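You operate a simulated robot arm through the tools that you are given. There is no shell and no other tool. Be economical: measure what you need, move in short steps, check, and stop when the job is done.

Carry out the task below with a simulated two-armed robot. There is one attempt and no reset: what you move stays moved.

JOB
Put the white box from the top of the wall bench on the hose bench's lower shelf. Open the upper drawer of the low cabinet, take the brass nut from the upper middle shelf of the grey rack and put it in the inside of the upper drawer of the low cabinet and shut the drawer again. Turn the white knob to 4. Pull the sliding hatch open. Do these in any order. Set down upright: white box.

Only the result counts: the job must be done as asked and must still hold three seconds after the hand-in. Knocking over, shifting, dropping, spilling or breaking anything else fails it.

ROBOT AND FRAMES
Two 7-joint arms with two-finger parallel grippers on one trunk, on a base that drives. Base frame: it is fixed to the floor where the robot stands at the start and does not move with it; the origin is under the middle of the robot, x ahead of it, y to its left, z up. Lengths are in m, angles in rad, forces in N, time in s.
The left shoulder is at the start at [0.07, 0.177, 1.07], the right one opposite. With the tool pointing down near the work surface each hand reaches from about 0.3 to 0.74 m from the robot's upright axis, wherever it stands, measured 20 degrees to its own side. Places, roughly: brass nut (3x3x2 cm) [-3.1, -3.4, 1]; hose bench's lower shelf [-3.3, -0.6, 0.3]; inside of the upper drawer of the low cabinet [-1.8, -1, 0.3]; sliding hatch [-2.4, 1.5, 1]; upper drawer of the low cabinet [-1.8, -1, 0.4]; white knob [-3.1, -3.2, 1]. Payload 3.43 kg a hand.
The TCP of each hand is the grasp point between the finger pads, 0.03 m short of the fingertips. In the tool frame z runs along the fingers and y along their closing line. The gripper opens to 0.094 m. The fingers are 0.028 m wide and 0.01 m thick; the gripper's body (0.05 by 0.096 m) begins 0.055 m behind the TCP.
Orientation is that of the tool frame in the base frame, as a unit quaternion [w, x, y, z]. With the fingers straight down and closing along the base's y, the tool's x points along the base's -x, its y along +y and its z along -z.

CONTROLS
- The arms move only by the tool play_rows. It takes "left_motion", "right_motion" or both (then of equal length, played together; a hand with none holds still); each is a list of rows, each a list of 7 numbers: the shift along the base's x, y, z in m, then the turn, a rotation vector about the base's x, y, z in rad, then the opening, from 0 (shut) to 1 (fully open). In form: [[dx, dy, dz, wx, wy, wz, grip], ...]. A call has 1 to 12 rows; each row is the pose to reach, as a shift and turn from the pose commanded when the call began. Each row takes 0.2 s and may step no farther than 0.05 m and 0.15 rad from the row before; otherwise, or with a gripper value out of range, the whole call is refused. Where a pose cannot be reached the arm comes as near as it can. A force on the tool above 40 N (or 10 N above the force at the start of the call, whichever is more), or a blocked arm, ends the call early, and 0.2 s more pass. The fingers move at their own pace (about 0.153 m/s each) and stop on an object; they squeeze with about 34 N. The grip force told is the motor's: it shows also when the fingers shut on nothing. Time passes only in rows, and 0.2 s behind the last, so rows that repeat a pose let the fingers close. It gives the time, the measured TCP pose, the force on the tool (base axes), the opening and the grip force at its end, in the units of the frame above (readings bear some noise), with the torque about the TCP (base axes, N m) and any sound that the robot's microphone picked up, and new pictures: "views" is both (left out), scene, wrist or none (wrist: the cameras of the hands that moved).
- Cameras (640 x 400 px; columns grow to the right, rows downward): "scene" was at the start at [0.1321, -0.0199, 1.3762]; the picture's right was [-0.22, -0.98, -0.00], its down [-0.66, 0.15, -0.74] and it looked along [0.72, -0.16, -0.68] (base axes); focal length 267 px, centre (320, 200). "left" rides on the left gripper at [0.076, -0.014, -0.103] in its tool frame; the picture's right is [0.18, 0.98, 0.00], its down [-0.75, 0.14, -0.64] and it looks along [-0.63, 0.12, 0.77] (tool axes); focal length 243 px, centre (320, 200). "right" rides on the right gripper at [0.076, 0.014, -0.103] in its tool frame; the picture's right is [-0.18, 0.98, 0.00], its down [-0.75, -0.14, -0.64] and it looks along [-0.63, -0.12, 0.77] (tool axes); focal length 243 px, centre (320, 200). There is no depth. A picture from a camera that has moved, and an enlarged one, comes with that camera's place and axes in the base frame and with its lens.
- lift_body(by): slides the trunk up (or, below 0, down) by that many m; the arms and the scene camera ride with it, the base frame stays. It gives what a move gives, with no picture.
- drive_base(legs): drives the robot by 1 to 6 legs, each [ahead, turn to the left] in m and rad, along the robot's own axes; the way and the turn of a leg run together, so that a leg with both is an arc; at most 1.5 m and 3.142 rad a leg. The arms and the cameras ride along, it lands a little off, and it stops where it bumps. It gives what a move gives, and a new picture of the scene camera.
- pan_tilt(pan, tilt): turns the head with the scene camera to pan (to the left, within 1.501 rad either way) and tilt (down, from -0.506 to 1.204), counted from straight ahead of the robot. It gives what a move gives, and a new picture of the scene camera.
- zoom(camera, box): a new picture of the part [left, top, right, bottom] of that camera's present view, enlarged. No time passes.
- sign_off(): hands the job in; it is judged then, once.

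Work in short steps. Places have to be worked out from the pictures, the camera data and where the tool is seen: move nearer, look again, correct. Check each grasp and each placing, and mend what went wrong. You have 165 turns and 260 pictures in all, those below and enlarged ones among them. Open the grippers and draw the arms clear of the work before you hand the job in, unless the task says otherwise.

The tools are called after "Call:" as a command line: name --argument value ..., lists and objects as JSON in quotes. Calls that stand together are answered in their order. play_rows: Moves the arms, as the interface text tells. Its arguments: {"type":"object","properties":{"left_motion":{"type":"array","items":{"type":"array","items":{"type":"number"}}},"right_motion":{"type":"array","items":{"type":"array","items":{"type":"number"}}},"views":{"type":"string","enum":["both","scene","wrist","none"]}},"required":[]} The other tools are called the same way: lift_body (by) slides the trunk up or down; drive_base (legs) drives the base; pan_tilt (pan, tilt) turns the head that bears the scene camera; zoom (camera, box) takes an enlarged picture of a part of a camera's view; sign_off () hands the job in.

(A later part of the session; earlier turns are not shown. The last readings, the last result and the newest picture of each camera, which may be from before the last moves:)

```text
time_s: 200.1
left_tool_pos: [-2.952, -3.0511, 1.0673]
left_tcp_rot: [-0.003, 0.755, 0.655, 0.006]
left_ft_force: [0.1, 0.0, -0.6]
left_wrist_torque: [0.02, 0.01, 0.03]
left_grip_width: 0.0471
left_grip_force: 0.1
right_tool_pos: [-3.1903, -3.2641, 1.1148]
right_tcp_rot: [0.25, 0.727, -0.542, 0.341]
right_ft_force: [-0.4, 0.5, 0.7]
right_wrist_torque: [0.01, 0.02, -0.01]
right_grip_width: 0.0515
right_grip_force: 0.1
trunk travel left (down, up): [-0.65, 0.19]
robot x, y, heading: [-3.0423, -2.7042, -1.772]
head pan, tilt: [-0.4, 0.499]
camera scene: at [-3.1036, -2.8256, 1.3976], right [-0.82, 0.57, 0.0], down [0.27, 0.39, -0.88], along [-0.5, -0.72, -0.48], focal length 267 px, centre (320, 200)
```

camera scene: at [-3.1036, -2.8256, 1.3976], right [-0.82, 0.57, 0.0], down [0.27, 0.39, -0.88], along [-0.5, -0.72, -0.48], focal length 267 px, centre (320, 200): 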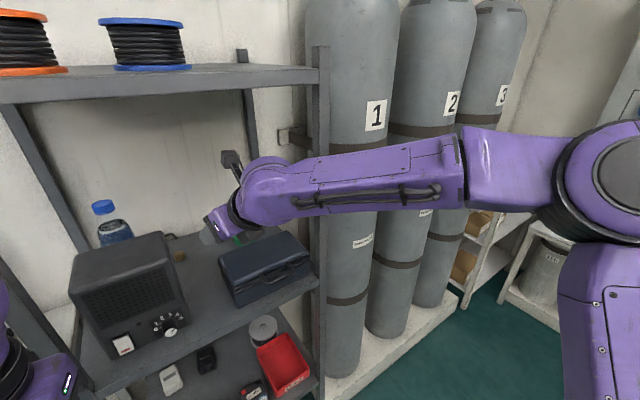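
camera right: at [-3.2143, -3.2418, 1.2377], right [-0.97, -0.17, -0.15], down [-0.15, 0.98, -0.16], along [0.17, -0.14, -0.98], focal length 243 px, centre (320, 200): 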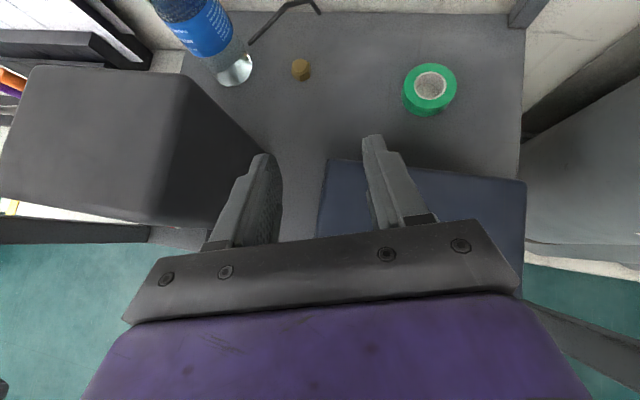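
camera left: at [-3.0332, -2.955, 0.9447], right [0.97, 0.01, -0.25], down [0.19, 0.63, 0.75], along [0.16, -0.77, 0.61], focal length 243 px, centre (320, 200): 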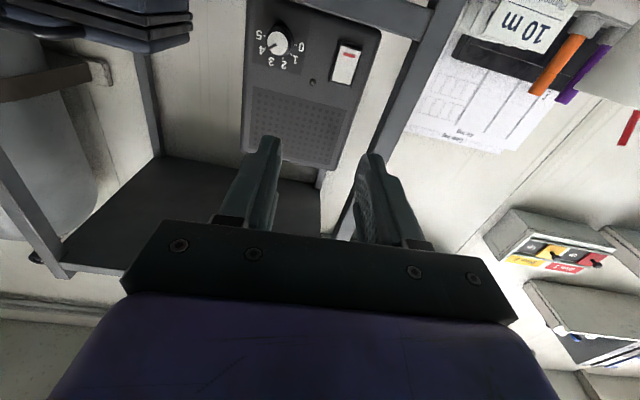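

Margins look fine now (≈5 cm to the post). Nut re-measured at [-3.116, -3.435]. Advance to just above/before it.

Call:
play_rows --right_motion '[[0.015, -0.035, -0.01, 0, 0, 0, 0.55], [0.03, -0.07, -0.025, 0, 0, 0, 0.55], [0.045, -0.1, -0.045, 0, 0, 0, 0.55], [0.058, -0.125, -0.065, 0, 0, 0, 0.55]]'

```text
time_s: 201.1
left_tool_pos: [-2.9499, -3.0523, 1.0662]
left_tcp_rot: [-0.004, 0.755, 0.656, 0.007]
left_ft_force: [0.6, 0.4, 0.1]
left_wrist_torque: [-0.01, 0.02, -0.04]
left_grip_width: 0.0471
left_grip_force: 0.1
right_tool_pos: [-3.1341, -3.3911, 1.0476]
right_tcp_rot: [0.251, 0.726, -0.542, 0.34]
right_ft_force: [0.1, -1.0, 0.1]
right_wrist_torque: [-0.03, 0.01, 0.02]
right_grip_width: 0.0519
right_grip_force: 0.0
trunk travel left (down, up): [-0.65, 0.19]
robot x, y, heading: [-3.0391, -2.7015, -1.779]
head pan, tilt: [-0.4, 0.499]
camera scene: at [-3.1025, -2.8274, 1.3975], right [-0.82, 0.57, 0.0], down [0.27, 0.4, -0.88], along [-0.5, -0.72, -0.48], focal length 267 px, centre (320, 200)
camera right: at [-3.1561, -3.3681, 1.1717], right [-0.97, -0.17, -0.15], down [-0.15, 0.98, -0.16], along [0.17, -0.14, -0.98], focal length 243 px, centre (320, 200)
```

scene: 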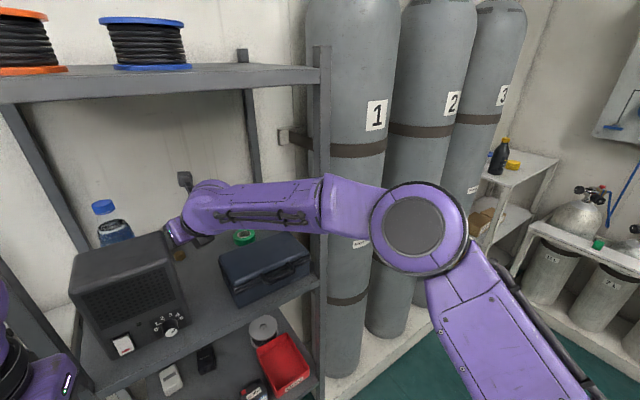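
right: 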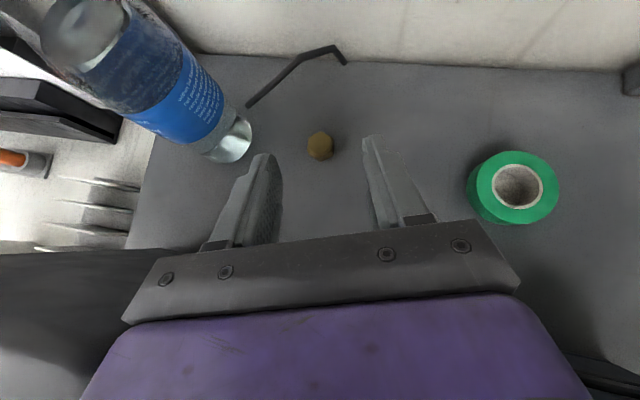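

Nut refined to ≈[-3.113, -3.443]. Descend around it.

Call:
play_rows --right_motion '[[0.008, -0.018, -0.025, 0, 0, 0, 0.55], [0.0165, -0.037, -0.045, 0, 0, 0, 0.55], [0.0176, -0.0405, -0.055, 0, 0, 0, 0.55], [0.0176, -0.0405, -0.055, 0, 0, 0, 0.55]]' --views "wrist"

```text
time_s: 202.1
left_tool_pos: [-2.9511, -3.0502, 1.0667]
left_tcp_rot: [-0.003, 0.755, 0.656, 0.007]
left_ft_force: [0.1, -0.9, 0.7]
left_wrist_torque: [0.01, -0.01, -0.01]
left_grip_width: 0.047
left_grip_force: 0.0
right_tool_pos: [-3.1157, -3.4307, 0.9925]
right_tcp_rot: [0.25, 0.726, -0.542, 0.34]
right_ft_force: [0.9, 0.3, -0.6]
right_wrist_torque: [-0.02, 0.01, 0.02]
right_grip_width: 0.0516
right_grip_force: 0.0
trunk travel left (down, up): [-0.65, 0.19]
robot x, y, heading: [-3.0407, -2.7006, -1.778]
head pan, tilt: [-0.4, 0.499]
camera right: at [-3.1387, -3.4067, 1.1171], right [-0.97, -0.17, -0.15], down [-0.15, 0.98, -0.16], along [0.17, -0.14, -0.98], focal length 243 px, centre (320, 200)
```

right: 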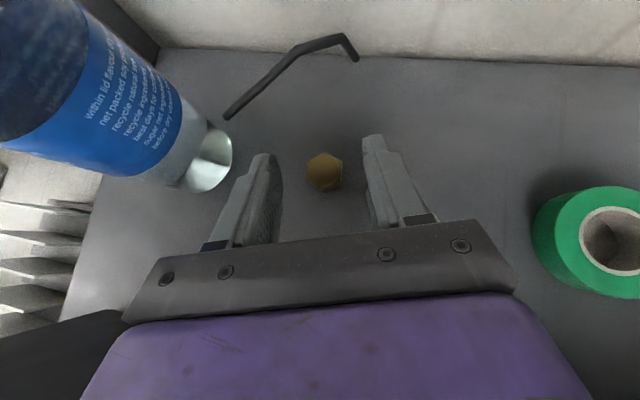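

Well centred. Nudge 6 mm forward and 3 mm down, then close.

Call:
play_rows --right_motion '[[0.0018, -0.0057, -0.003, 0, 0, 0, 0.55], [0.0018, -0.0057, -0.003, 0, 0, 0, 0.2], [0.0018, -0.0057, -0.003, 0, 0, 0, 0], [0.0018, -0.0057, -0.003, 0, 0, 0, 0], [0.0018, -0.0057, -0.003, 0, 0, 0, 0]]' --views "wrist"

```text
time_s: 203.3
left_tool_pos: [-2.9498, -3.0498, 1.0669]
left_tcp_rot: [-0.003, 0.755, 0.656, 0.006]
left_ft_force: [0.3, -0.6, -0.2]
left_wrist_torque: [-0.03, -0.02, 0.02]
left_grip_width: 0.0469
left_grip_force: 0.1
right_tool_pos: [-3.1142, -3.435, 0.9903]
right_tcp_rot: [0.25, 0.727, -0.541, 0.342]
right_ft_force: [0.4, -0.5, 0.7]
right_wrist_torque: [-0.04, 0.0, -0.03]
right_grip_width: 0.0226
right_grip_force: 34.3
trunk travel left (down, up): [-0.65, 0.19]
robot x, y, heading: [-3.0467, -2.6976, -1.777]
head pan, tilt: [-0.4, 0.499]
camera right: at [-3.137, -3.4114, 1.1147], right [-0.97, -0.17, -0.15], down [-0.15, 0.98, -0.16], along [0.17, -0.14, -0.98], focal length 243 px, centre (320, 200)
```

right: 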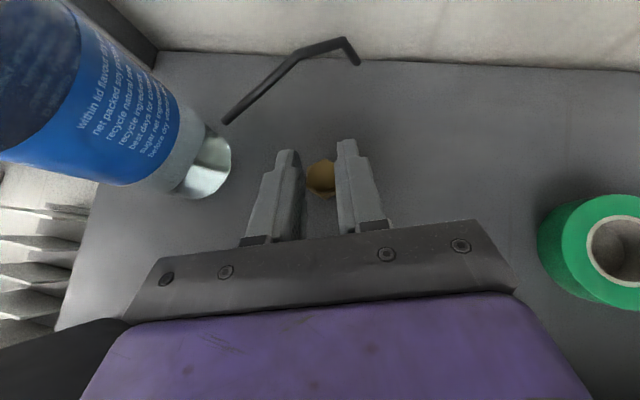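

Nut gripped (22.6 mm). Lift, then withdraw along the way I came.

Call:
play_rows --right_motion '[[-0.004, 0.01, 0.03, 0, 0, 0, 0], [-0.015, 0.035, 0.055, 0, 0, 0, 0], [-0.03, 0.07, 0.085, 0, 0, 0, 0], [-0.05, 0.11, 0.11, 0, 0, 0, 0], [-0.06, 0.15, 0.125, 0, 0, 0, 0], [-0.065, 0.19, 0.135, 0, 0, 0, 0], [-0.065, 0.23, 0.14, 0, 0, 0, 0], [-0.065, 0.27, 0.145, 0, 0, 0, 0], [-0.065, 0.31, 0.15, 0, 0, 0, 0], [-0.06, 0.35, 0.15, 0, 0, 0, 0]]'

```text
refused: row 4 steps farther than a row can; nothing moved
```

Call:
play_rows --right_motion '[[-0.004, 0.01, 0.03, 0, 0, 0, 0], [-0.015, 0.035, 0.055, 0, 0, 0, 0], [-0.028, 0.065, 0.08, 0, 0, 0, 0], [-0.042, 0.1, 0.1, 0, 0, 0, 0], [-0.055, 0.14, 0.118, 0, 0, 0, 0], [-0.062, 0.18, 0.13, 0, 0, 0, 0], [-0.065, 0.22, 0.14, 0, 0, 0, 0], [-0.065, 0.26, 0.145, 0, 0, 0, 0], [-0.065, 0.3, 0.15, 0, 0, 0, 0], [-0.06, 0.34, 0.15, 0, 0, 0, 0]]'

```text
time_s: 205.5
left_tool_pos: [-2.9519, -3.0491, 1.0679]
left_tcp_rot: [-0.002, 0.755, 0.656, 0.007]
left_ft_force: [0.6, 0.6, 0.7]
left_wrist_torque: [0.0, 0.01, 0.02]
left_grip_width: 0.0471
left_grip_force: 0.0
right_tool_pos: [-3.1719, -3.0928, 1.1408]
right_tcp_rot: [0.251, 0.727, -0.541, 0.341]
right_ft_force: [0.3, -0.3, -0.4]
right_wrist_torque: [0.0, 0.0, 0.02]
right_grip_width: 0.0222
right_grip_force: 33.7
trunk travel left (down, up): [-0.65, 0.19]
robot x, y, heading: [-3.0385, -2.7004, -1.779]
head pan, tilt: [-0.4, 0.499]
camera scene: at [-3.104, -2.8236, 1.3978], right [-0.82, 0.57, 0.0], down [0.27, 0.39, -0.88], along [-0.5, -0.72, -0.48], focal length 267 px, centre (320, 200)
camera right: at [-3.1963, -3.0679, 1.2649], right [-0.97, -0.17, -0.15], down [-0.14, 0.98, -0.17], along [0.17, -0.14, -0.98], focal length 243 px, centre (320, 200)
```

scene: 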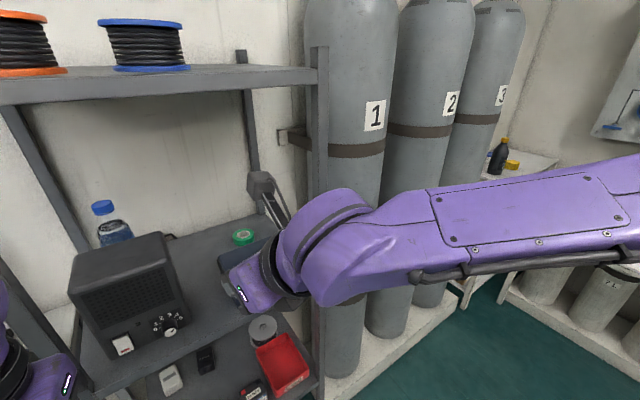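
right: 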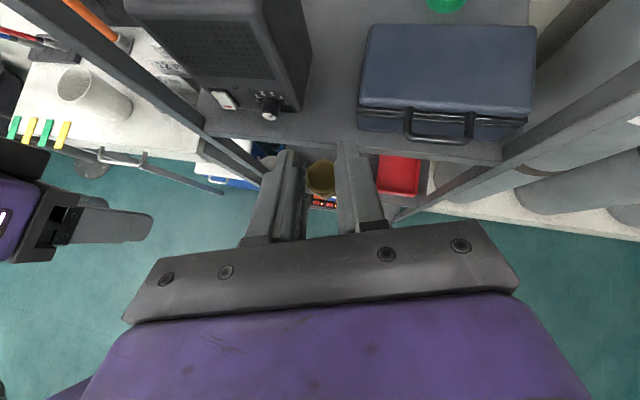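

Nut secured. Now drive to stand before the low cabinet (≈[-1.85, -1.85] facing +y).

Call:
drive_base --legs '[[-0.6, 0], [0, 2.02], [1.05, 0], [0, 1.33]]'

Call:
pan_tilt --pan 0.0 --tilt 0.8

```text
time_s: 222.0
left_tool_pos: [-2.0573, -1.5129, 1.0669]
left_tcp_rot: [0.007, 0.73, -0.683, 0.004]
left_ft_force: [-0.3, 0.0, 0.5]
left_wrist_torque: [0.0, -0.02, 0.0]
left_grip_width: 0.047
left_grip_force: 0.0
right_tool_pos: [-1.8505, -1.4245, 1.1399]
right_tcp_rot: [-0.365, 0.463, 0.779, 0.213]
right_ft_force: [-0.3, -0.4, -0.8]
right_wrist_torque: [-0.04, -0.01, -0.01]
right_grip_width: 0.0223
right_grip_force: 34.1
trunk travel left (down, up): [-0.65, 0.19]
robot x, y, heading: [-1.8938, -1.835, 1.574]
head pan, tilt: [-0.4, 0.499]
camera scene: at [-1.8594, -1.7036, 1.3976], right [0.92, -0.38, 0.0], down [-0.18, -0.44, -0.88], along [0.34, 0.81, -0.48], focal length 267 px, centre (320, 200)
```

scene: 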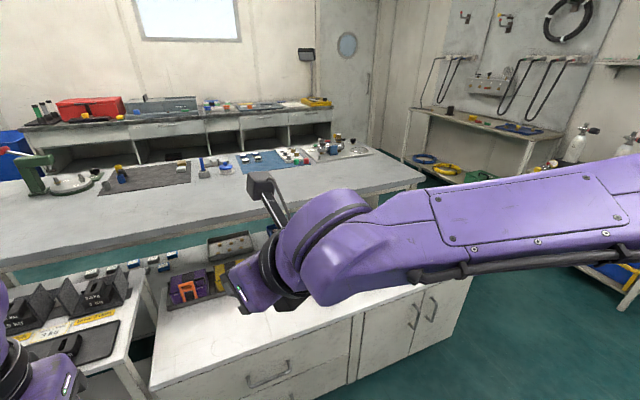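

```text
time_s: 222.9
left_tool_pos: [-2.0571, -1.5119, 1.0669]
left_tcp_rot: [0.006, 0.731, -0.682, 0.003]
left_ft_force: [-0.1, 0.3, 1.1]
left_wrist_torque: [0.0, -0.01, 0.01]
left_grip_width: 0.0472
left_grip_force: 0.1
right_tool_pos: [-1.8506, -1.423, 1.14]
right_tcp_rot: [-0.365, 0.462, 0.78, 0.213]
right_ft_force: [0.2, -0.2, -0.8]
right_wrist_torque: [0.0, -0.01, 0.01]
right_grip_width: 0.0224
right_grip_force: 34.2
trunk travel left (down, up): [-0.65, 0.19]
robot x, y, heading: [-1.892, -1.8364, 1.579]
head pan, tilt: [0.0, 0.799]
camera scene: at [-1.8945, -1.7069, 1.3717], right [1.0, 0.0, 0.0], down [0.0, -0.72, -0.7], along [0.0, 0.7, -0.72], focal length 267 px, centre (320, 200)
```

scene: 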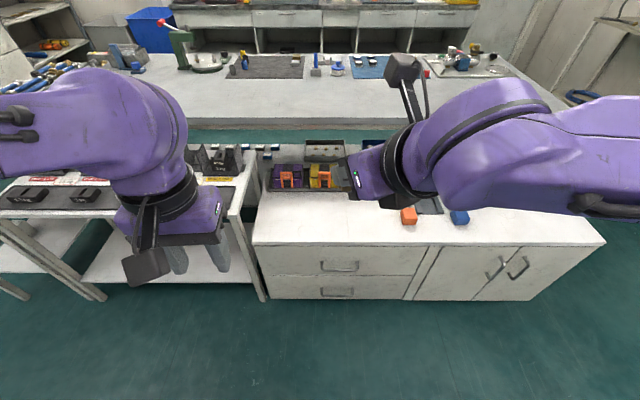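

Upper drawer handle ≈[-1.81, -1.15, 0.40], drawer x -2.14..-1.5. Lower the trunk by 0.5 for a closer look.

Call:
lift_body --by -0.4

Call:
lift_body --by -0.1

Call:
pan_tilt --pan 0.0 --tilt 0.65

```text
time_s: 226.7
left_tool_pos: [-2.0574, -1.513, 0.667]
left_tcp_rot: [0.006, 0.731, -0.682, 0.004]
left_ft_force: [0.2, -0.7, -0.4]
left_wrist_torque: [0.01, 0.04, -0.02]
left_grip_width: 0.0469
left_grip_force: 0.0
right_tool_pos: [-1.8498, -1.4235, 0.7392]
right_tcp_rot: [-0.365, 0.462, 0.78, 0.213]
right_ft_force: [-0.8, -0.1, -1.4]
right_wrist_torque: [0.0, -0.05, -0.03]
right_grip_width: 0.0221
right_grip_force: 34.1
trunk travel left (down, up): [-0.25, 0.59]
robot x, y, heading: [-1.8942, -1.8387, 1.576]
head pan, tilt: [0.0, 0.799]
```

```text
time_s: 228.1
left_tool_pos: [-2.0576, -1.5128, 0.5671]
left_tcp_rot: [0.006, 0.731, -0.683, 0.003]
left_ft_force: [0.4, 0.1, 0.4]
left_wrist_torque: [-0.01, 0.02, 0.01]
left_grip_width: 0.0469
left_grip_force: 0.0
right_tool_pos: [-1.8503, -1.4231, 0.6399]
right_tcp_rot: [-0.365, 0.462, 0.78, 0.213]
right_ft_force: [-0.2, 0.0, -1.1]
right_wrist_torque: [0.02, 0.02, 0.04]
right_grip_width: 0.022
right_grip_force: 34.6
trunk travel left (down, up): [-0.15, 0.69]
robot x, y, heading: [-1.8956, -1.8384, 1.583]
head pan, tilt: [0.0, 0.799]
```

```text
time_s: 228.8
left_tool_pos: [-2.0557, -1.5128, 0.567]
left_tcp_rot: [0.005, 0.731, -0.683, 0.004]
left_ft_force: [-0.4, 0.8, -0.6]
left_wrist_torque: [-0.01, -0.01, 0.01]
left_grip_width: 0.0471
left_grip_force: 0.0
right_tool_pos: [-1.8505, -1.4235, 0.6397]
right_tcp_rot: [-0.365, 0.462, 0.78, 0.213]
right_ft_force: [-0.3, -0.2, -0.4]
right_wrist_torque: [-0.01, 0.01, 0.0]
right_grip_width: 0.0221
right_grip_force: 34.2
trunk travel left (down, up): [-0.15, 0.69]
robot x, y, heading: [-1.8923, -1.8376, 1.571]
head pan, tilt: [0.0, 0.649]
camera scene: at [-1.8947, -1.7008, 0.8842], right [1.0, 0.01, 0.0], down [0.0, -0.61, -0.8], along [0.0, 0.8, -0.61], focal length 267 px, centre (320, 200)
```

scene: 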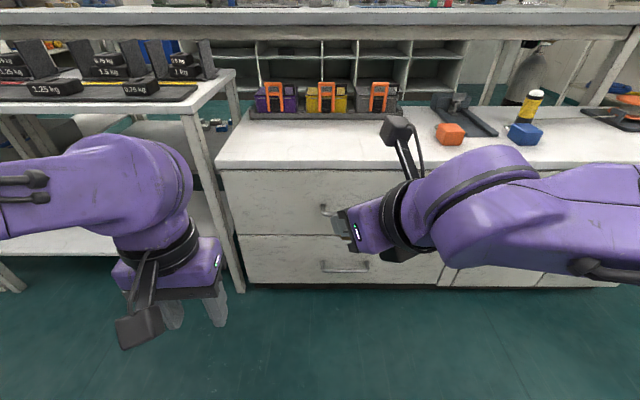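

Refined: upper handle ≈[-1.816, -1.155, 0.442], about 15 cm wide. Move the right hand (with nut) aside, and pitch the left hand to horizontal.

Call:
play_rows --left_motion '[[0, 0, 0, 0.145, 0, 0, 0.8], [0, 0.01, 0, 0.29, 0, 0, 0.8], [0, 0.02, 0, 0.435, 0, 0, 0.8], [0.01, 0.03, -0.01, 0.58, 0, 0, 0.8], [0.03, 0.05, -0.02, 0.725, 0, 0, 0.8], [0.05, 0.07, -0.03, 0.87, 0, 0, 0.8], [0.08, 0.09, -0.05, 1.015, 0, 0, 0.8], [0.11, 0.11, -0.07, 1.16, 0, 0, 0.8], [0.14, 0.12, -0.09, 1.305, 0, 0, 0.8], [0.17, 0.13, -0.11, 1.45, 0, 0, 0.8], [0.2, 0.14, -0.12, 1.571, 0, 0, 0.8]]' --right_motion '[[0.03, 0, 0.02, 0, 0, 0, 0], [0.06, 0, 0.04, 0, 0, 0, 0], [0.09, 0, 0.06, 0, 0, 0, 0], [0.12, 0, 0.08, 0, 0, 0, 0], [0.15, 0, 0.1, 0, 0, 0, 0], [0.18, 0, 0.1, 0, 0, 0, 0], [0.2, 0, 0.1, 0, 0, 0, 0], [0.22, 0, 0.1, 0, 0, 0, 0], [0.22, 0, 0.1, 0, 0, 0, 0], [0.22, 0, 0.1, 0, 0, 0, 0], [0.22, 0, 0.1, 0, 0, 0, 0]]'

```text
time_s: 231.2
left_tool_pos: [-1.8562, -1.3721, 0.451]
left_tcp_rot: [-0.514, 0.52, -0.483, -0.481]
left_ft_force: [-0.6, 0.7, 0.3]
left_wrist_torque: [0.02, 0.04, 0.03]
left_grip_width: 0.0755
left_grip_force: 0.1
left hand out of reach, approached as far as the arm can: row 5, 6
right_tool_pos: [-1.629, -1.4241, 0.7415]
right_tcp_rot: [-0.365, 0.462, 0.78, 0.213]
right_ft_force: [-0.6, -0.3, -0.6]
right_wrist_torque: [0.02, 0.0, 0.0]
right_grip_width: 0.022
right_grip_force: 34.7
trunk travel left (down, up): [-0.15, 0.69]
robot x, y, heading: [-1.896, -1.8379, 1.572]
head pan, tilt: [0.0, 0.649]
camera scene: at [-1.8944, -1.7013, 0.8845], right [1.0, 0.01, 0.0], down [0.0, -0.6, -0.8], along [-0.01, 0.8, -0.6], focal length 267 px, centre (320, 200)
camera right: at [-1.603, -1.4431, 0.8652], right [0.92, 0.37, -0.15], down [0.35, -0.92, -0.16], along [-0.2, 0.1, -0.98], focal length 243 px, centre (320, 200)
camera left: at [-1.8364, -1.4763, 0.3757], right [-0.97, -0.01, -0.25], down [-0.19, -0.64, 0.75], along [-0.17, 0.77, 0.61], focal length 243 px, centre (320, 200)
```

scene: 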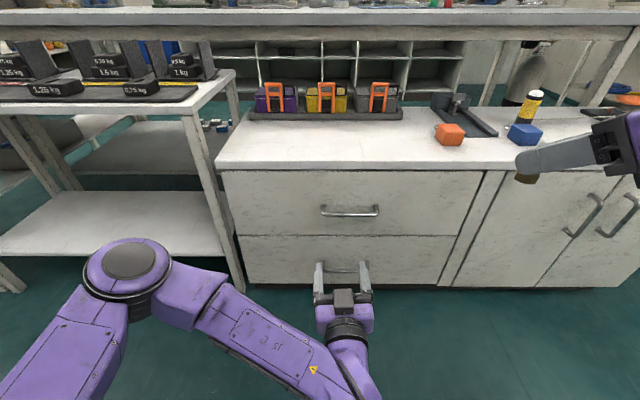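
right: 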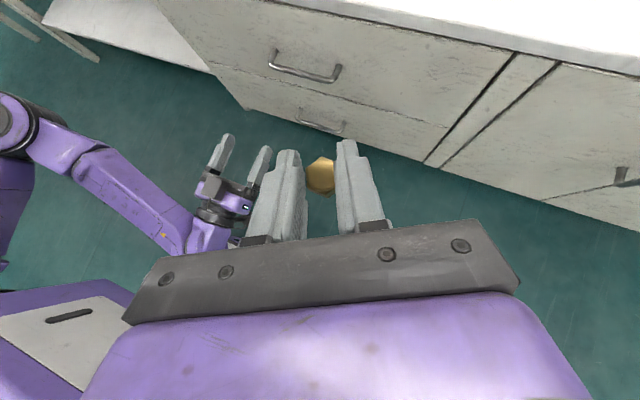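
left: 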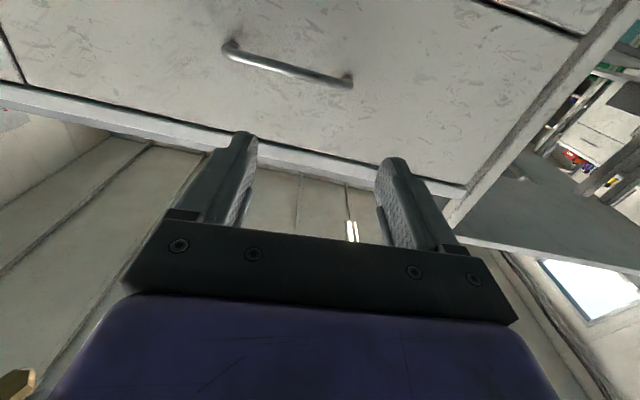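

Handle bar centre ≈[-1.82, -1.153, 0.437]. Roll the left hand a quarter turn so it closes vertically, and line up.

Call:
play_rows --left_motion '[[0.0, 0.0, 0, 0, 0.145, 0, 0.7], [0.01, 0.0, 0, 0, 0.29, 0, 0.7], [0.02, 0.01, -0.005, 0, 0.435, 0, 0.7], [0.03, 0.02, -0.01, 0, 0.58, 0, 0.7], [0.036, 0.03, -0.013, 0, 0.725, 0, 0.7], [0.036, 0.04, -0.013, 0, 0.87, 0, 0.7], [0.036, 0.05, -0.013, 0, 1.015, 0, 0.7], [0.036, 0.07, -0.013, 0, 1.16, 0, 0.7], [0.036, 0.08, -0.013, 0, 1.305, 0, 0.7], [0.036, 0.09, -0.013, 0, 1.45, 0, 0.7], [0.036, 0.1, -0.013, 0, 1.571, 0, 0.7]]'

```text
time_s: 233.6
left_tool_pos: [-1.8269, -1.2675, 0.438]
left_tcp_rot: [0.018, -0.038, 0.705, 0.708]
left_ft_force: [0.7, -0.6, -0.1]
left_wrist_torque: [0.04, 0.0, -0.02]
left_grip_width: 0.0656
left_grip_force: 0.1
right_tool_pos: [-1.6291, -1.424, 0.7401]
right_tcp_rot: [-0.365, 0.462, 0.78, 0.213]
right_ft_force: [0.0, -0.4, -0.3]
right_wrist_torque: [0.01, -0.01, 0.03]
right_grip_width: 0.0219
right_grip_force: 34.3
trunk travel left (down, up): [-0.15, 0.69]
robot x, y, heading: [-1.8959, -1.8358, 1.575]
head pan, tilt: [0.0, 0.649]
camera scene: at [-1.8945, -1.7008, 0.8842], right [1.0, 0.01, 0.0], down [0.0, -0.6, -0.8], along [0.0, 0.8, -0.6], focal length 267 px, centre (320, 200)
camera left: at [-1.8998, -1.3733, 0.4165], right [-0.26, -0.01, 0.96], down [0.76, -0.62, 0.2], along [0.6, 0.78, 0.17], focal length 243 px, centre (320, 200)
```

scene: 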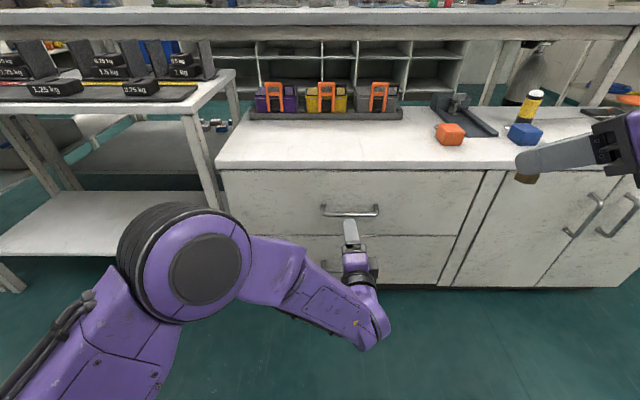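
left: 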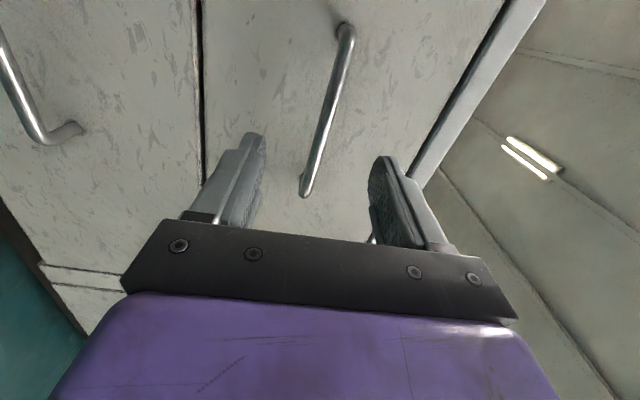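

The bar lies between the fingers. Advance 0.10 m and close on it.

Call:
play_rows --left_motion '[[0.0, 0.04, 0.002, 0, 0, 0, 0.7], [0.0, 0.08, 0.002, 0, 0, 0, 0.7], [0.0, 0.1, 0.002, 0, 0, 0, 0.7], [0.0, 0.1, 0.002, 0, 0, 0, 0.3], [0.0, 0.1, 0.002, 0, 0, 0, 0], [0.0, 0.1, 0.002, 0, 0, 0, 0], [0.0, 0.1, 0.002, 0, 0, 0, 0]]'

```text
time_s: 235.2
left_tool_pos: [-1.8205, -1.1724, 0.4413]
left_tcp_rot: [0.019, -0.029, 0.703, 0.711]
left_ft_force: [3.5, -0.5, 24.2]
left_wrist_torque: [-0.13, 1.13, -0.63]
left_grip_width: 0.0178
left_grip_force: 44.9
right_tool_pos: [-1.6293, -1.4261, 0.7427]
right_tcp_rot: [-0.366, 0.461, 0.78, 0.213]
right_ft_force: [-0.7, 0.6, 0.0]
right_wrist_torque: [-0.02, -0.02, -0.01]
right_grip_width: 0.022
right_grip_force: 33.4
trunk travel left (down, up): [-0.15, 0.69]
robot x, y, heading: [-1.8924, -1.8348, 1.574]
head pan, tilt: [0.0, 0.649]
camera scene: at [-1.8943, -1.7034, 0.8849], right [1.0, 0.01, 0.0], down [0.0, -0.6, -0.8], along [0.0, 0.8, -0.6], focal length 267 px, centre (320, 200)
camera left: at [-1.895, -1.277, 0.4211], right [-0.25, -0.01, 0.97], down [0.75, -0.64, 0.18], along [0.61, 0.77, 0.17], focal length 243 px, centre (320, 200)
```

scene: 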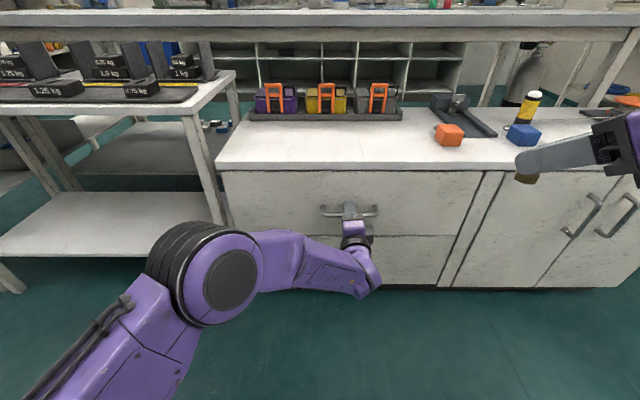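
left: 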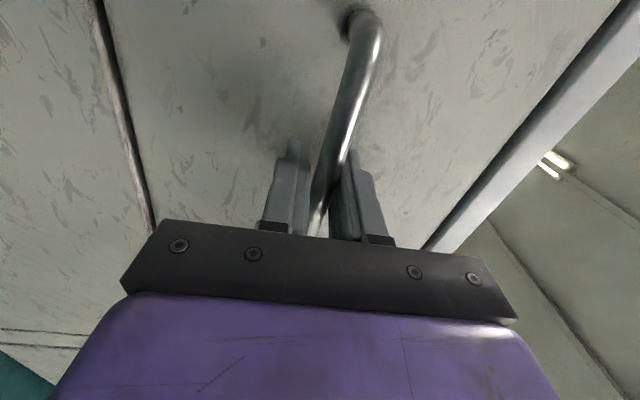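

Bar gripped. Raise 3 mm to relieve the vertical force, then pull straight back.

Call:
play_rows --left_motion '[[0, 0, 0.003, 0, 0, 0, 0], [0, -0.02, 0.003, 0, 0, 0, 0], [0, -0.045, 0.003, 0, 0, 0, 0], [0, -0.07, 0.003, 0, 0, 0, 0], [0, -0.095, 0.003, 0, 0, 0, 0], [0, -0.12, 0.003, 0, 0, 0, 0]]' --views "scene"

```text
time_s: 236.0
left_tool_pos: [-1.8212, -1.216, 0.4428]
left_tcp_rot: [0.02, -0.03, 0.703, 0.711]
left_ft_force: [9.2, 1.4, 8.0]
left_wrist_torque: [0.1, 1.08, -0.35]
left_grip_width: 0.0176
left_grip_force: 44.7
right_tool_pos: [-1.6297, -1.4247, 0.7405]
right_tcp_rot: [-0.365, 0.463, 0.779, 0.213]
right_ft_force: [1.2, -1.1, 0.0]
right_wrist_torque: [-0.01, 0.02, 0.0]
right_grip_width: 0.0222
right_grip_force: 33.6
trunk travel left (down, up): [-0.15, 0.69]
robot x, y, heading: [-1.8952, -1.8362, 1.571]
head pan, tilt: [0.0, 0.649]
stopped in row 4 (left hand): the force on the tool passed its limit (the readings are from after the stop); the commanded pose is now the measured one
camera scene: at [-1.8932, -1.7013, 0.8839], right [1.0, 0.0, 0.0], down [0.0, -0.6, -0.8], along [0.0, 0.8, -0.6], focal length 267 px, centre (320, 200)
```

scene: 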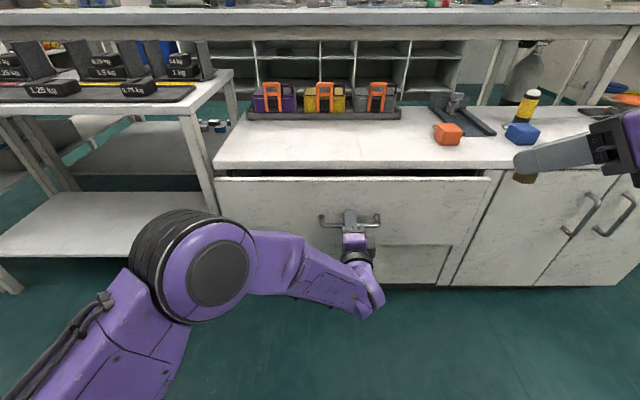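

The drawer slides (≈4.5 cm so far); the pull was too quick. Continue slower.

Call:
play_rows --left_motion '[[0, -0.012, 0, 0, 0, 0, 0], [0, -0.026, 0, 0, 0, 0, 0], [0, -0.04, 0, 0, 0, 0, 0], [0, -0.054, 0, 0, 0, 0, 0], [0, -0.068, 0, 0, 0, 0, 0], [0, -0.082, 0, 0, 0, 0, 0], [0, -0.096, 0, 0, 0, 0, 0], [0, -0.11, 0, 0, 0, 0, 0], [0, -0.124, 0, 0, 0, 0, 0], [0, -0.138, 0, 0, 0, 0, 0], [0, -0.152, 0, 0, 0, 0, 0], [0, -0.165, 0, 0, 0, 0, 0]]' --views "scene"

```text
time_s: 236.4
left_tool_pos: [-1.8217, -1.2246, 0.4425]
left_tcp_rot: [0.022, -0.028, 0.702, 0.712]
left_ft_force: [12.6, 2.0, 7.6]
left_wrist_torque: [-0.03, 1.02, -0.28]
left_grip_width: 0.0173
left_grip_force: 44.8
right_tool_pos: [-1.6276, -1.4263, 0.7401]
right_tcp_rot: [-0.365, 0.464, 0.778, 0.214]
right_ft_force: [0.9, -0.7, -0.1]
right_wrist_torque: [-0.01, -0.02, -0.03]
right_grip_width: 0.0223
right_grip_force: 34.2
trunk travel left (down, up): [-0.15, 0.69]
robot x, y, heading: [-1.8958, -1.8355, 1.567]
head pan, tilt: [0.0, 0.649]
stopped in row 1 (left hand): the force on the tool passed its limit (the readings are from after the stop); the commanded pose is now the measured one
camera scene: at [-1.8922, -1.7013, 0.8841], right [1.0, 0.0, 0.0], down [0.0, -0.6, -0.8], along [0.0, 0.8, -0.6], focal length 267 px, centre (320, 200)
```

scene: 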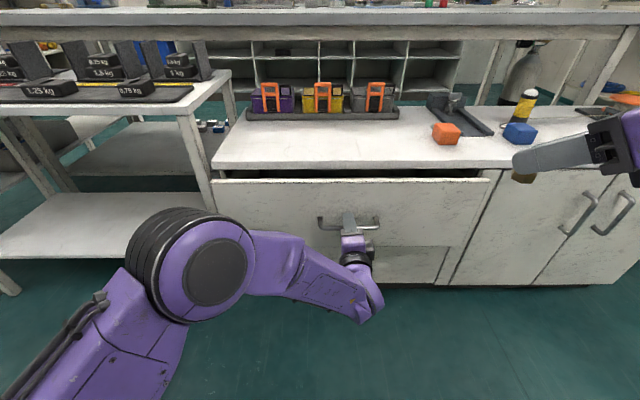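

The arm stops on the pull force; I'll instead draw the drawer by backing the base 0.1 m with the hand holding the bar.

Call:
drive_base --legs '[[-0.1, 0]]'

```text
time_s: 237.6
left_tool_pos: [-1.8209, -1.3238, 0.4419]
left_tcp_rot: [0.022, -0.029, 0.703, 0.71]
left_ft_force: [16.5, 0.1, 12.3]
left_wrist_torque: [-0.09, 1.0, 0.14]
left_grip_width: 0.0176
left_grip_force: 45.0
right_tool_pos: [-1.6262, -1.528, 0.7423]
right_tcp_rot: [-0.365, 0.465, 0.777, 0.214]
right_ft_force: [0.7, -0.2, -0.6]
right_wrist_torque: [0.0, 0.0, 0.0]
right_grip_width: 0.0221
right_grip_force: 34.2
trunk travel left (down, up): [-0.15, 0.69]
robot x, y, heading: [-1.8955, -1.9368, 1.564]
head pan, tilt: [0.0, 0.649]
camera scene: at [-1.8924, -1.803, 0.8846], right [1.0, -0.01, 0.0], down [0.0, -0.6, -0.8], along [0.0, 0.8, -0.6], focal length 267 px, centre (320, 200)
```

scene: 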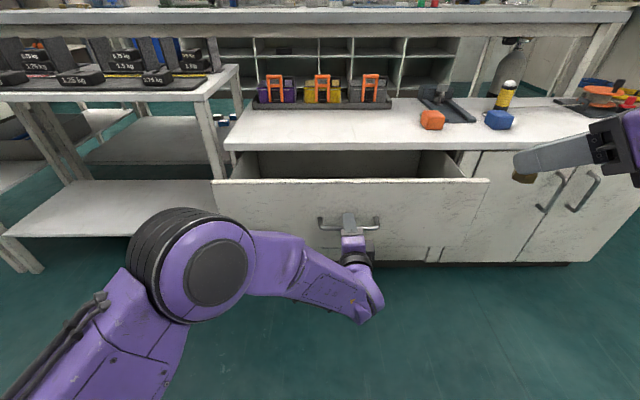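

That works: 15 cm open. Another 0.12 m.

Call:
drive_base --legs '[[-0.12, 0]]'

```text
time_s: 238.9
left_tool_pos: [-1.8217, -1.4426, 0.4429]
left_tcp_rot: [0.023, -0.029, 0.703, 0.711]
left_ft_force: [2.6, -0.1, 0.9]
left_wrist_torque: [0.0, 1.18, 0.05]
left_grip_width: 0.0173
left_grip_force: 44.9
right_tool_pos: [-1.6284, -1.6462, 0.7408]
right_tcp_rot: [-0.365, 0.464, 0.778, 0.214]
right_ft_force: [-0.2, 1.0, -0.3]
right_wrist_torque: [-0.03, -0.02, 0.0]
right_grip_width: 0.022
right_grip_force: 34.5
trunk travel left (down, up): [-0.15, 0.69]
robot x, y, heading: [-1.8934, -2.0581, 1.56]
head pan, tilt: [0.0, 0.649]
stopped in leg 1: the force on the tool passed its limit (the readings are from after the stop); the commanded pose is now the measured one
camera scene: at [-1.8932, -1.9214, 0.8842], right [1.0, -0.01, 0.0], down [-0.01, -0.6, -0.8], along [0.01, 0.8, -0.6], focal length 267 px, centre (320, 200)
```

scene: 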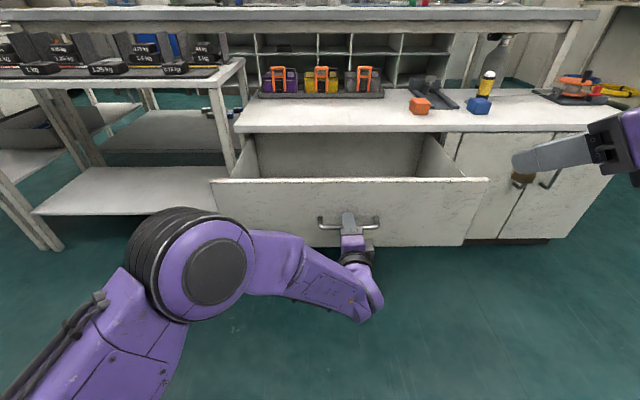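

The drawer is open ≈27 cm (end stop). Release, back the left hand off and unroll it; meanwhile turn the right hand vertical.

Call:
play_rows --left_motion '[[0, 0, 0, 0, 0, 0, 0.7], [0, 0, 0, 0, 0, 0, 0.7], [0, -0.04, 0, 0, 0, 0, 0.7], [0, -0.08, 0, 0, -0.15, 0, 0.7], [0, -0.11, 0, 0, -0.3, 0, 0.7], [0, -0.13, 0, 0, -0.45, 0, 0.7], [0, -0.14, 0, 0, -0.6, 0, 0.7], [0, -0.14, 0, 0, -0.75, 0, 0.7], [0, -0.14, 0, 0, -0.9, 0, 0.7], [0, -0.14, 0, 0, -1.05, 0, 0.7], [0, -0.14, 0, 0, -1.2, 0, 0.7], [0, -0.14, 0, 0, -1.35, 0, 0.7]]' --right_motion '[[0, 0, 0, 0, 0, 0, 0], [0, 0, 0, 0, 0, 0, 0], [0, 0, 0, 0, 0, 0, 0], [0, 0, 0.0, 0, 0, 0, 0], [0, 0, 0.0, 0, 0, 0, 0], [0, 0, 0.0, -0.11, -0.06, 0, 0], [0, 0, 0.0, -0.22, -0.12, 0, 0], [0, 0, 0.0, -0.33, -0.18, 0, 0], [0, 0, 0.0, -0.44, -0.24, 0, 0], [0, 0, 0.0, -0.55, -0.3, 0, 0], [0, 0, 0.0, -0.66, -0.36, 0, 0], [0, 0, 0, -0.766, -0.42, 0, 0]]' --views "scene"

```text
time_s: 241.5
left_tool_pos: [-1.82, -1.5845, 0.442]
left_tcp_rot: [0.461, -0.466, 0.534, 0.534]
left_ft_force: [0.2, 0.3, -0.1]
left_wrist_torque: [-0.06, -0.02, 0.0]
left_grip_width: 0.0662
left_grip_force: 0.0
right_tool_pos: [-1.6294, -1.647, 0.7416]
right_tcp_rot: [0.001, 0.512, 0.859, -0.001]
right_ft_force: [0.9, -0.4, -0.5]
right_wrist_torque: [0.03, 0.01, 0.0]
right_grip_width: 0.0221
right_grip_force: 33.9
trunk travel left (down, up): [-0.15, 0.69]
robot x, y, heading: [-1.8939, -2.0615, 1.564]
head pan, tilt: [0.0, 0.649]
camera scene: at [-1.894, -1.9211, 0.8842], right [1.0, -0.01, 0.0], down [0.0, -0.6, -0.8], along [0.01, 0.8, -0.6], focal length 267 px, centre (320, 200)
```

scene: 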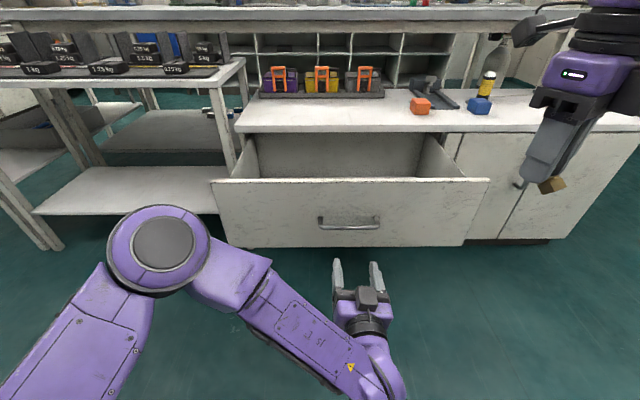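

Right hand is vertical with the nut. Now fold the left hand down/back to its carry pose.

Call:
play_rows --left_motion '[[-0.01, -0.01, 0.01, -0.145, -0.06, 0, 0.5], [-0.03, -0.02, 0.02, -0.29, -0.06, 0, 0.5], [-0.05, -0.03, 0.03, -0.435, -0.06, 0, 0.5], [-0.08, -0.05, 0.05, -0.58, -0.06, 0, 0.5], [-0.11, -0.07, 0.07, -0.725, -0.06, 0, 0.5], [-0.14, -0.09, 0.09, -0.87, -0.06, 0, 0.5], [-0.16, -0.11, 0.11, -1.015, -0.06, 0, 0.5], [-0.18, -0.12, 0.13, -1.16, -0.06, 0, 0.5], [-0.19, -0.13, 0.14, -1.305, -0.06, 0, 0.5], [-0.2, -0.14, 0.15, -1.45, -0.06, 0, 0.5], [-0.2, -0.15, 0.15, -1.571, -0.06, 0, 0.5]]' --views "none"

Call:
lift_body --by 0.2

Call:
drive_base --legs '[[0.17, 0]]'

Call:
pan_tilt --pan -0.15 --tilt 0.85

```text
refused: row 1 steps farther than a row can; nothing moved
```

```text
time_s: 243.7
left_tool_pos: [-1.8212, -1.5832, 0.6421]
left_tcp_rot: [0.458, -0.467, 0.534, 0.535]
left_ft_force: [-1.1, 0.0, 0.4]
left_wrist_torque: [0.0, -0.01, -0.02]
left_grip_width: 0.0657
left_grip_force: 0.0
right_tool_pos: [-1.6283, -1.6469, 0.9412]
right_tcp_rot: [-0.001, 0.513, 0.858, 0.0]
right_ft_force: [0.2, 0.9, -0.3]
right_wrist_torque: [0.0, -0.01, -0.03]
right_grip_width: 0.0222
right_grip_force: 34.3
trunk travel left (down, up): [-0.35, 0.49]
robot x, y, heading: [-1.8949, -2.0543, 1.566]
head pan, tilt: [0.0, 0.649]
```

```text
time_s: 245.2
left_tool_pos: [-1.8212, -1.4099, 0.6429]
left_tcp_rot: [0.457, -0.468, 0.533, 0.536]
left_ft_force: [1.0, 0.4, 0.8]
left_wrist_torque: [-0.03, -0.02, -0.01]
left_grip_width: 0.0659
left_grip_force: 0.1
right_tool_pos: [-1.6287, -1.4723, 0.9411]
right_tcp_rot: [0.0, 0.512, 0.859, -0.001]
right_ft_force: [0.6, 0.3, 0.2]
right_wrist_torque: [0.01, 0.0, 0.0]
right_grip_width: 0.022
right_grip_force: 33.7
trunk travel left (down, up): [-0.35, 0.49]
robot x, y, heading: [-1.8948, -1.8837, 1.558]
head pan, tilt: [0.0, 0.649]
camera scene: at [-1.8925, -1.7467, 1.0841], right [1.0, -0.01, 0.0], down [0.0, -0.61, -0.8], along [0.01, 0.8, -0.61], focal length 267 px, centre (320, 200)
```

scene: 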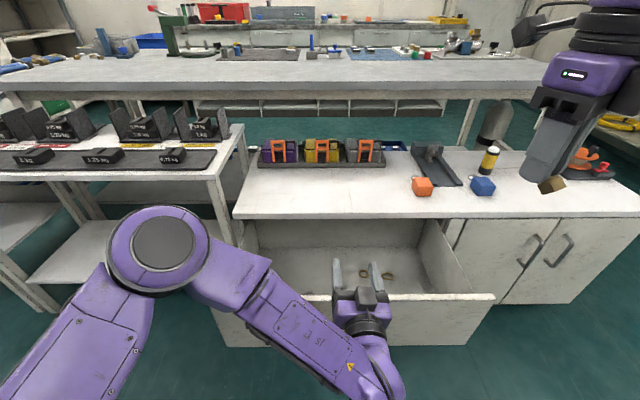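

```text
time_s: 245.9
left_tool_pos: [-1.8206, -1.4098, 0.6427]
left_tcp_rot: [0.458, -0.467, 0.534, 0.535]
left_ft_force: [0.0, -0.1, 1.1]
left_wrist_torque: [0.0, -0.01, -0.05]
left_grip_width: 0.0658
left_grip_force: 0.0
right_tool_pos: [-1.6275, -1.4728, 0.9415]
right_tcp_rot: [0.0, 0.512, 0.859, -0.001]
right_ft_force: [-0.4, 0.5, -0.5]
right_wrist_torque: [0.01, 0.04, 0.01]
right_grip_width: 0.0218
right_grip_force: 33.9
trunk travel left (down, up): [-0.35, 0.49]
robot x, y, heading: [-1.8956, -1.8833, 1.566]
head pan, tilt: [-0.15, 0.85]
camera scene: at [-1.881, -1.7571, 1.0676], right [0.99, -0.16, 0.0], down [-0.12, -0.74, -0.66], along [0.1, 0.65, -0.75], focal length 267 px, centre (320, 200)
```

scene: 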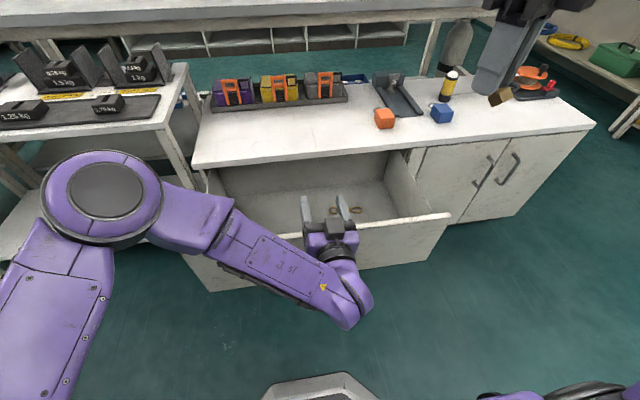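

The left hand happens to be over the drawer front; lift and fold it back out of the way.

Call:
play_rows --left_motion '[[0, -0.01, 0.03, -0.13, 0, 0, 0.5], [-0.02, -0.02, 0.06, -0.27, 0, 0, 0.5], [-0.04, -0.03, 0.08, -0.415, 0, 0, 0.5], [-0.07, -0.05, 0.1, -0.56, 0, 0, 0.5], [-0.1, -0.07, 0.12, -0.7, 0, 0, 0.5], [-0.13, -0.09, 0.13, -0.845, 0, 0, 0.5], [-0.16, -0.11, 0.14, -0.99, 0, 0, 0.5], [-0.18, -0.12, 0.15, -1.135, 0, 0, 0.5], [-0.2, -0.13, 0.15, -1.28, 0, 0, 0.5], [-0.22, -0.14, 0.15, -1.425, 0, 0, 0.5], [-0.23, -0.15, 0.15, -1.571, 0, 0, 0.5]]' --views "scene"

Call:
zoom --camera "scene" --box '[180, 140, 460, 300]'

```text
time_s: 248.3
left_tool_pos: [-2.0502, -1.5594, 0.7916]
left_tcp_rot: [-0.008, -0.653, 0.757, 0.001]
left_ft_force: [0.7, -1.3, 0.1]
left_wrist_torque: [0.04, 0.01, 0.02]
left_grip_width: 0.047
left_grip_force: 0.2
right_tool_pos: [-1.6273, -1.4728, 0.94]
right_tcp_rot: [0.0, 0.512, 0.859, -0.001]
right_ft_force: [0.2, 0.4, -0.3]
right_wrist_torque: [-0.01, -0.01, 0.01]
right_grip_width: 0.0221
right_grip_force: 35.0
trunk travel left (down, up): [-0.35, 0.49]
robot x, y, heading: [-1.8957, -1.8866, 1.562]
head pan, tilt: [-0.15, 0.85]
camera scene: at [-1.881, -1.7571, 1.0676], right [0.99, -0.16, 0.0], down [-0.12, -0.74, -0.66], along [0.1, 0.65, -0.75], focal length 267 px, centre (320, 200)
```

scene: 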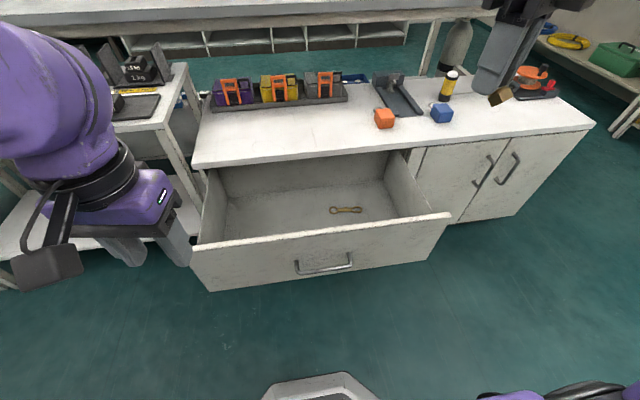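

```text
2.29 times, centred on (320, 220) of scene
camera zoom: at [-1.881, -1.7571, 1.0676], right [0.99, -0.16, 0.0], down [-0.12, -0.74, -0.66], along [0.1, 0.65, -0.75], focal length 610 px, centre (320, 154)
```

zoom: 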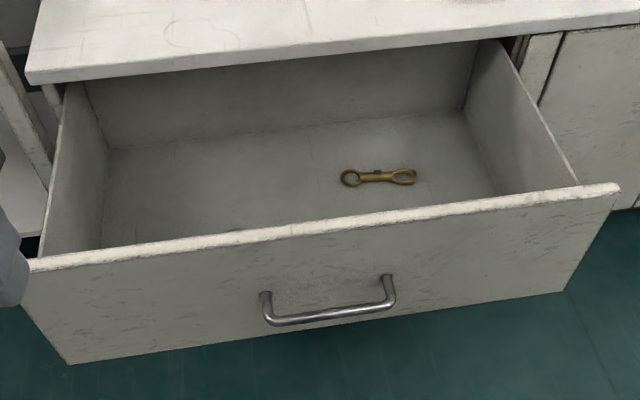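

The drawer holds a small brass hook at about [-1.70, -1.2]; I'll set the nut left of it at ≈[-1.80, -1.28]. Bring the right hand over.

Call:
play_rows --right_motion '[[-0.03, 0.03, -0.02, 0, 0, 0, 0], [-0.06, 0.06, -0.04, 0, 0, 0, 0], [-0.09, 0.09, -0.06, 0, 0, 0, 0], [-0.12, 0.12, -0.08, 0, 0, 0, 0], [-0.15, 0.15, -0.1, 0, 0, 0, 0], [-0.17, 0.175, -0.13, 0, 0, 0, 0], [-0.175, 0.185, -0.17, 0, 0, 0, 0], [-0.175, 0.19, -0.21, 0, 0, 0, 0], [-0.175, 0.19, -0.25, 0, 0, 0, 0], [-0.175, 0.19, -0.29, 0, 0, 0, 0]]'

```text
time_s: 250.5
left_tool_pos: [-2.0515, -1.5594, 0.7922]
left_tcp_rot: [-0.006, -0.654, 0.756, 0.001]
left_ft_force: [0.5, -0.6, 0.8]
left_wrist_torque: [0.0, 0.01, 0.03]
left_grip_width: 0.0468
left_grip_force: 0.0
right_tool_pos: [-1.8033, -1.2838, 0.6494]
right_tcp_rot: [0.0, 0.512, 0.859, -0.001]
right_ft_force: [0.6, -0.6, -0.7]
right_wrist_torque: [-0.02, 0.04, -0.02]
right_grip_width: 0.0219
right_grip_force: 34.1
trunk travel left (down, up): [-0.35, 0.49]
robot x, y, heading: [-1.896, -1.8856, 1.564]
head pan, tilt: [-0.15, 0.85]
camera scene: at [-1.8812, -1.7566, 1.0676], right [0.99, -0.16, 0.0], down [-0.12, -0.74, -0.66], along [0.1, 0.65, -0.75], focal length 267 px, centre (320, 200)
camera right: at [-1.8273, -1.2093, 0.7526], right [0.95, 0.31, 0.0], down [0.24, -0.73, 0.64], along [0.2, -0.61, -0.77], focal length 243 px, centre (320, 200)
```

scene: 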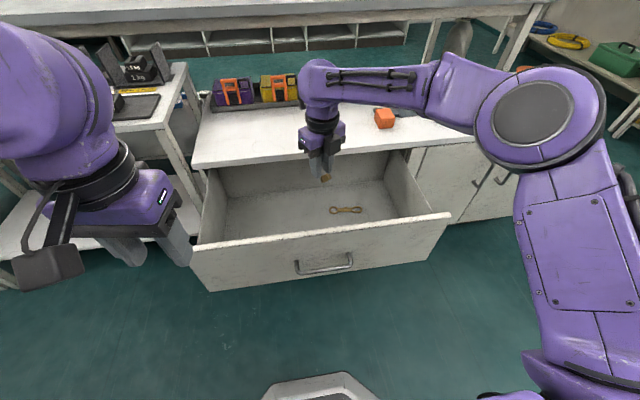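
right: 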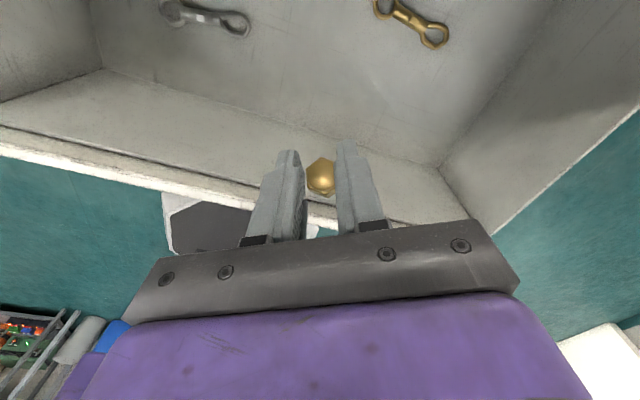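

Both hooks in the drawer are well clear of the spot. Lower to z≈0.42 and look.

Call:
play_rows --right_motion '[[0, 0, -0.04, 0, 0, 0, 0], [0, 0, -0.08, 0, 0, 0, 0], [0, 0, -0.12, 0, 0, 0, 0], [0, 0, -0.16, 0, 0, 0, 0], [0, 0, -0.2, 0, 0, 0, 0], [0, 0, -0.23, 0, 0, 0, 0]]'

```text
time_s: 251.9
left_tool_pos: [-2.0502, -1.5599, 0.7922]
left_tcp_rot: [-0.007, -0.655, 0.756, 0.001]
left_ft_force: [-0.2, 0.7, -0.4]
left_wrist_torque: [-0.03, 0.0, 0.01]
left_grip_width: 0.0472
left_grip_force: 0.2
right_tool_pos: [-1.8039, -1.2829, 0.422]
right_tcp_rot: [0.0, 0.512, 0.859, -0.001]
right_ft_force: [0.0, 0.0, -0.8]
right_wrist_torque: [-0.02, -0.02, -0.03]
right_grip_width: 0.0222
right_grip_force: 34.2
trunk travel left (down, up): [-0.35, 0.49]
robot x, y, heading: [-1.8927, -1.8824, 1.568]
head pan, tilt: [-0.15, 0.85]
camera scene: at [-1.8812, -1.7569, 1.0676], right [0.99, -0.16, 0.0], down [-0.12, -0.74, -0.66], along [0.1, 0.65, -0.75], focal length 267 px, centre (320, 200)
camera right: at [-1.8284, -1.2079, 0.5238], right [0.95, 0.31, 0.0], down [0.23, -0.73, 0.64], along [0.2, -0.61, -0.77], focal length 243 px, centre (320, 200)
```

scene: 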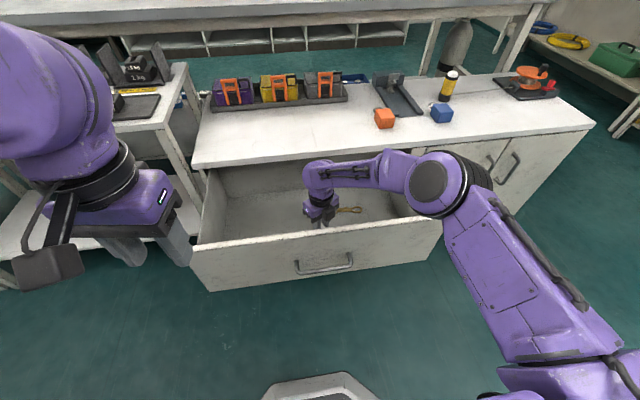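
right: 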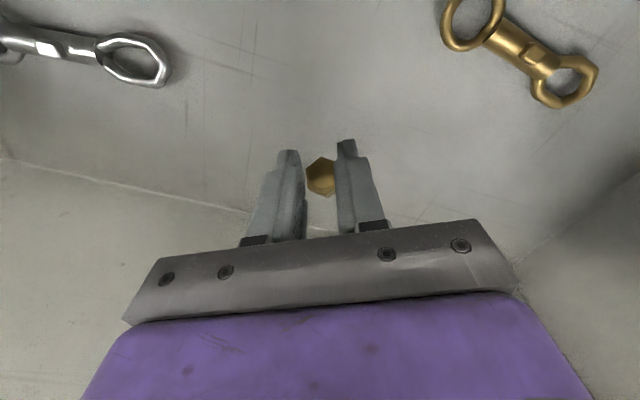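

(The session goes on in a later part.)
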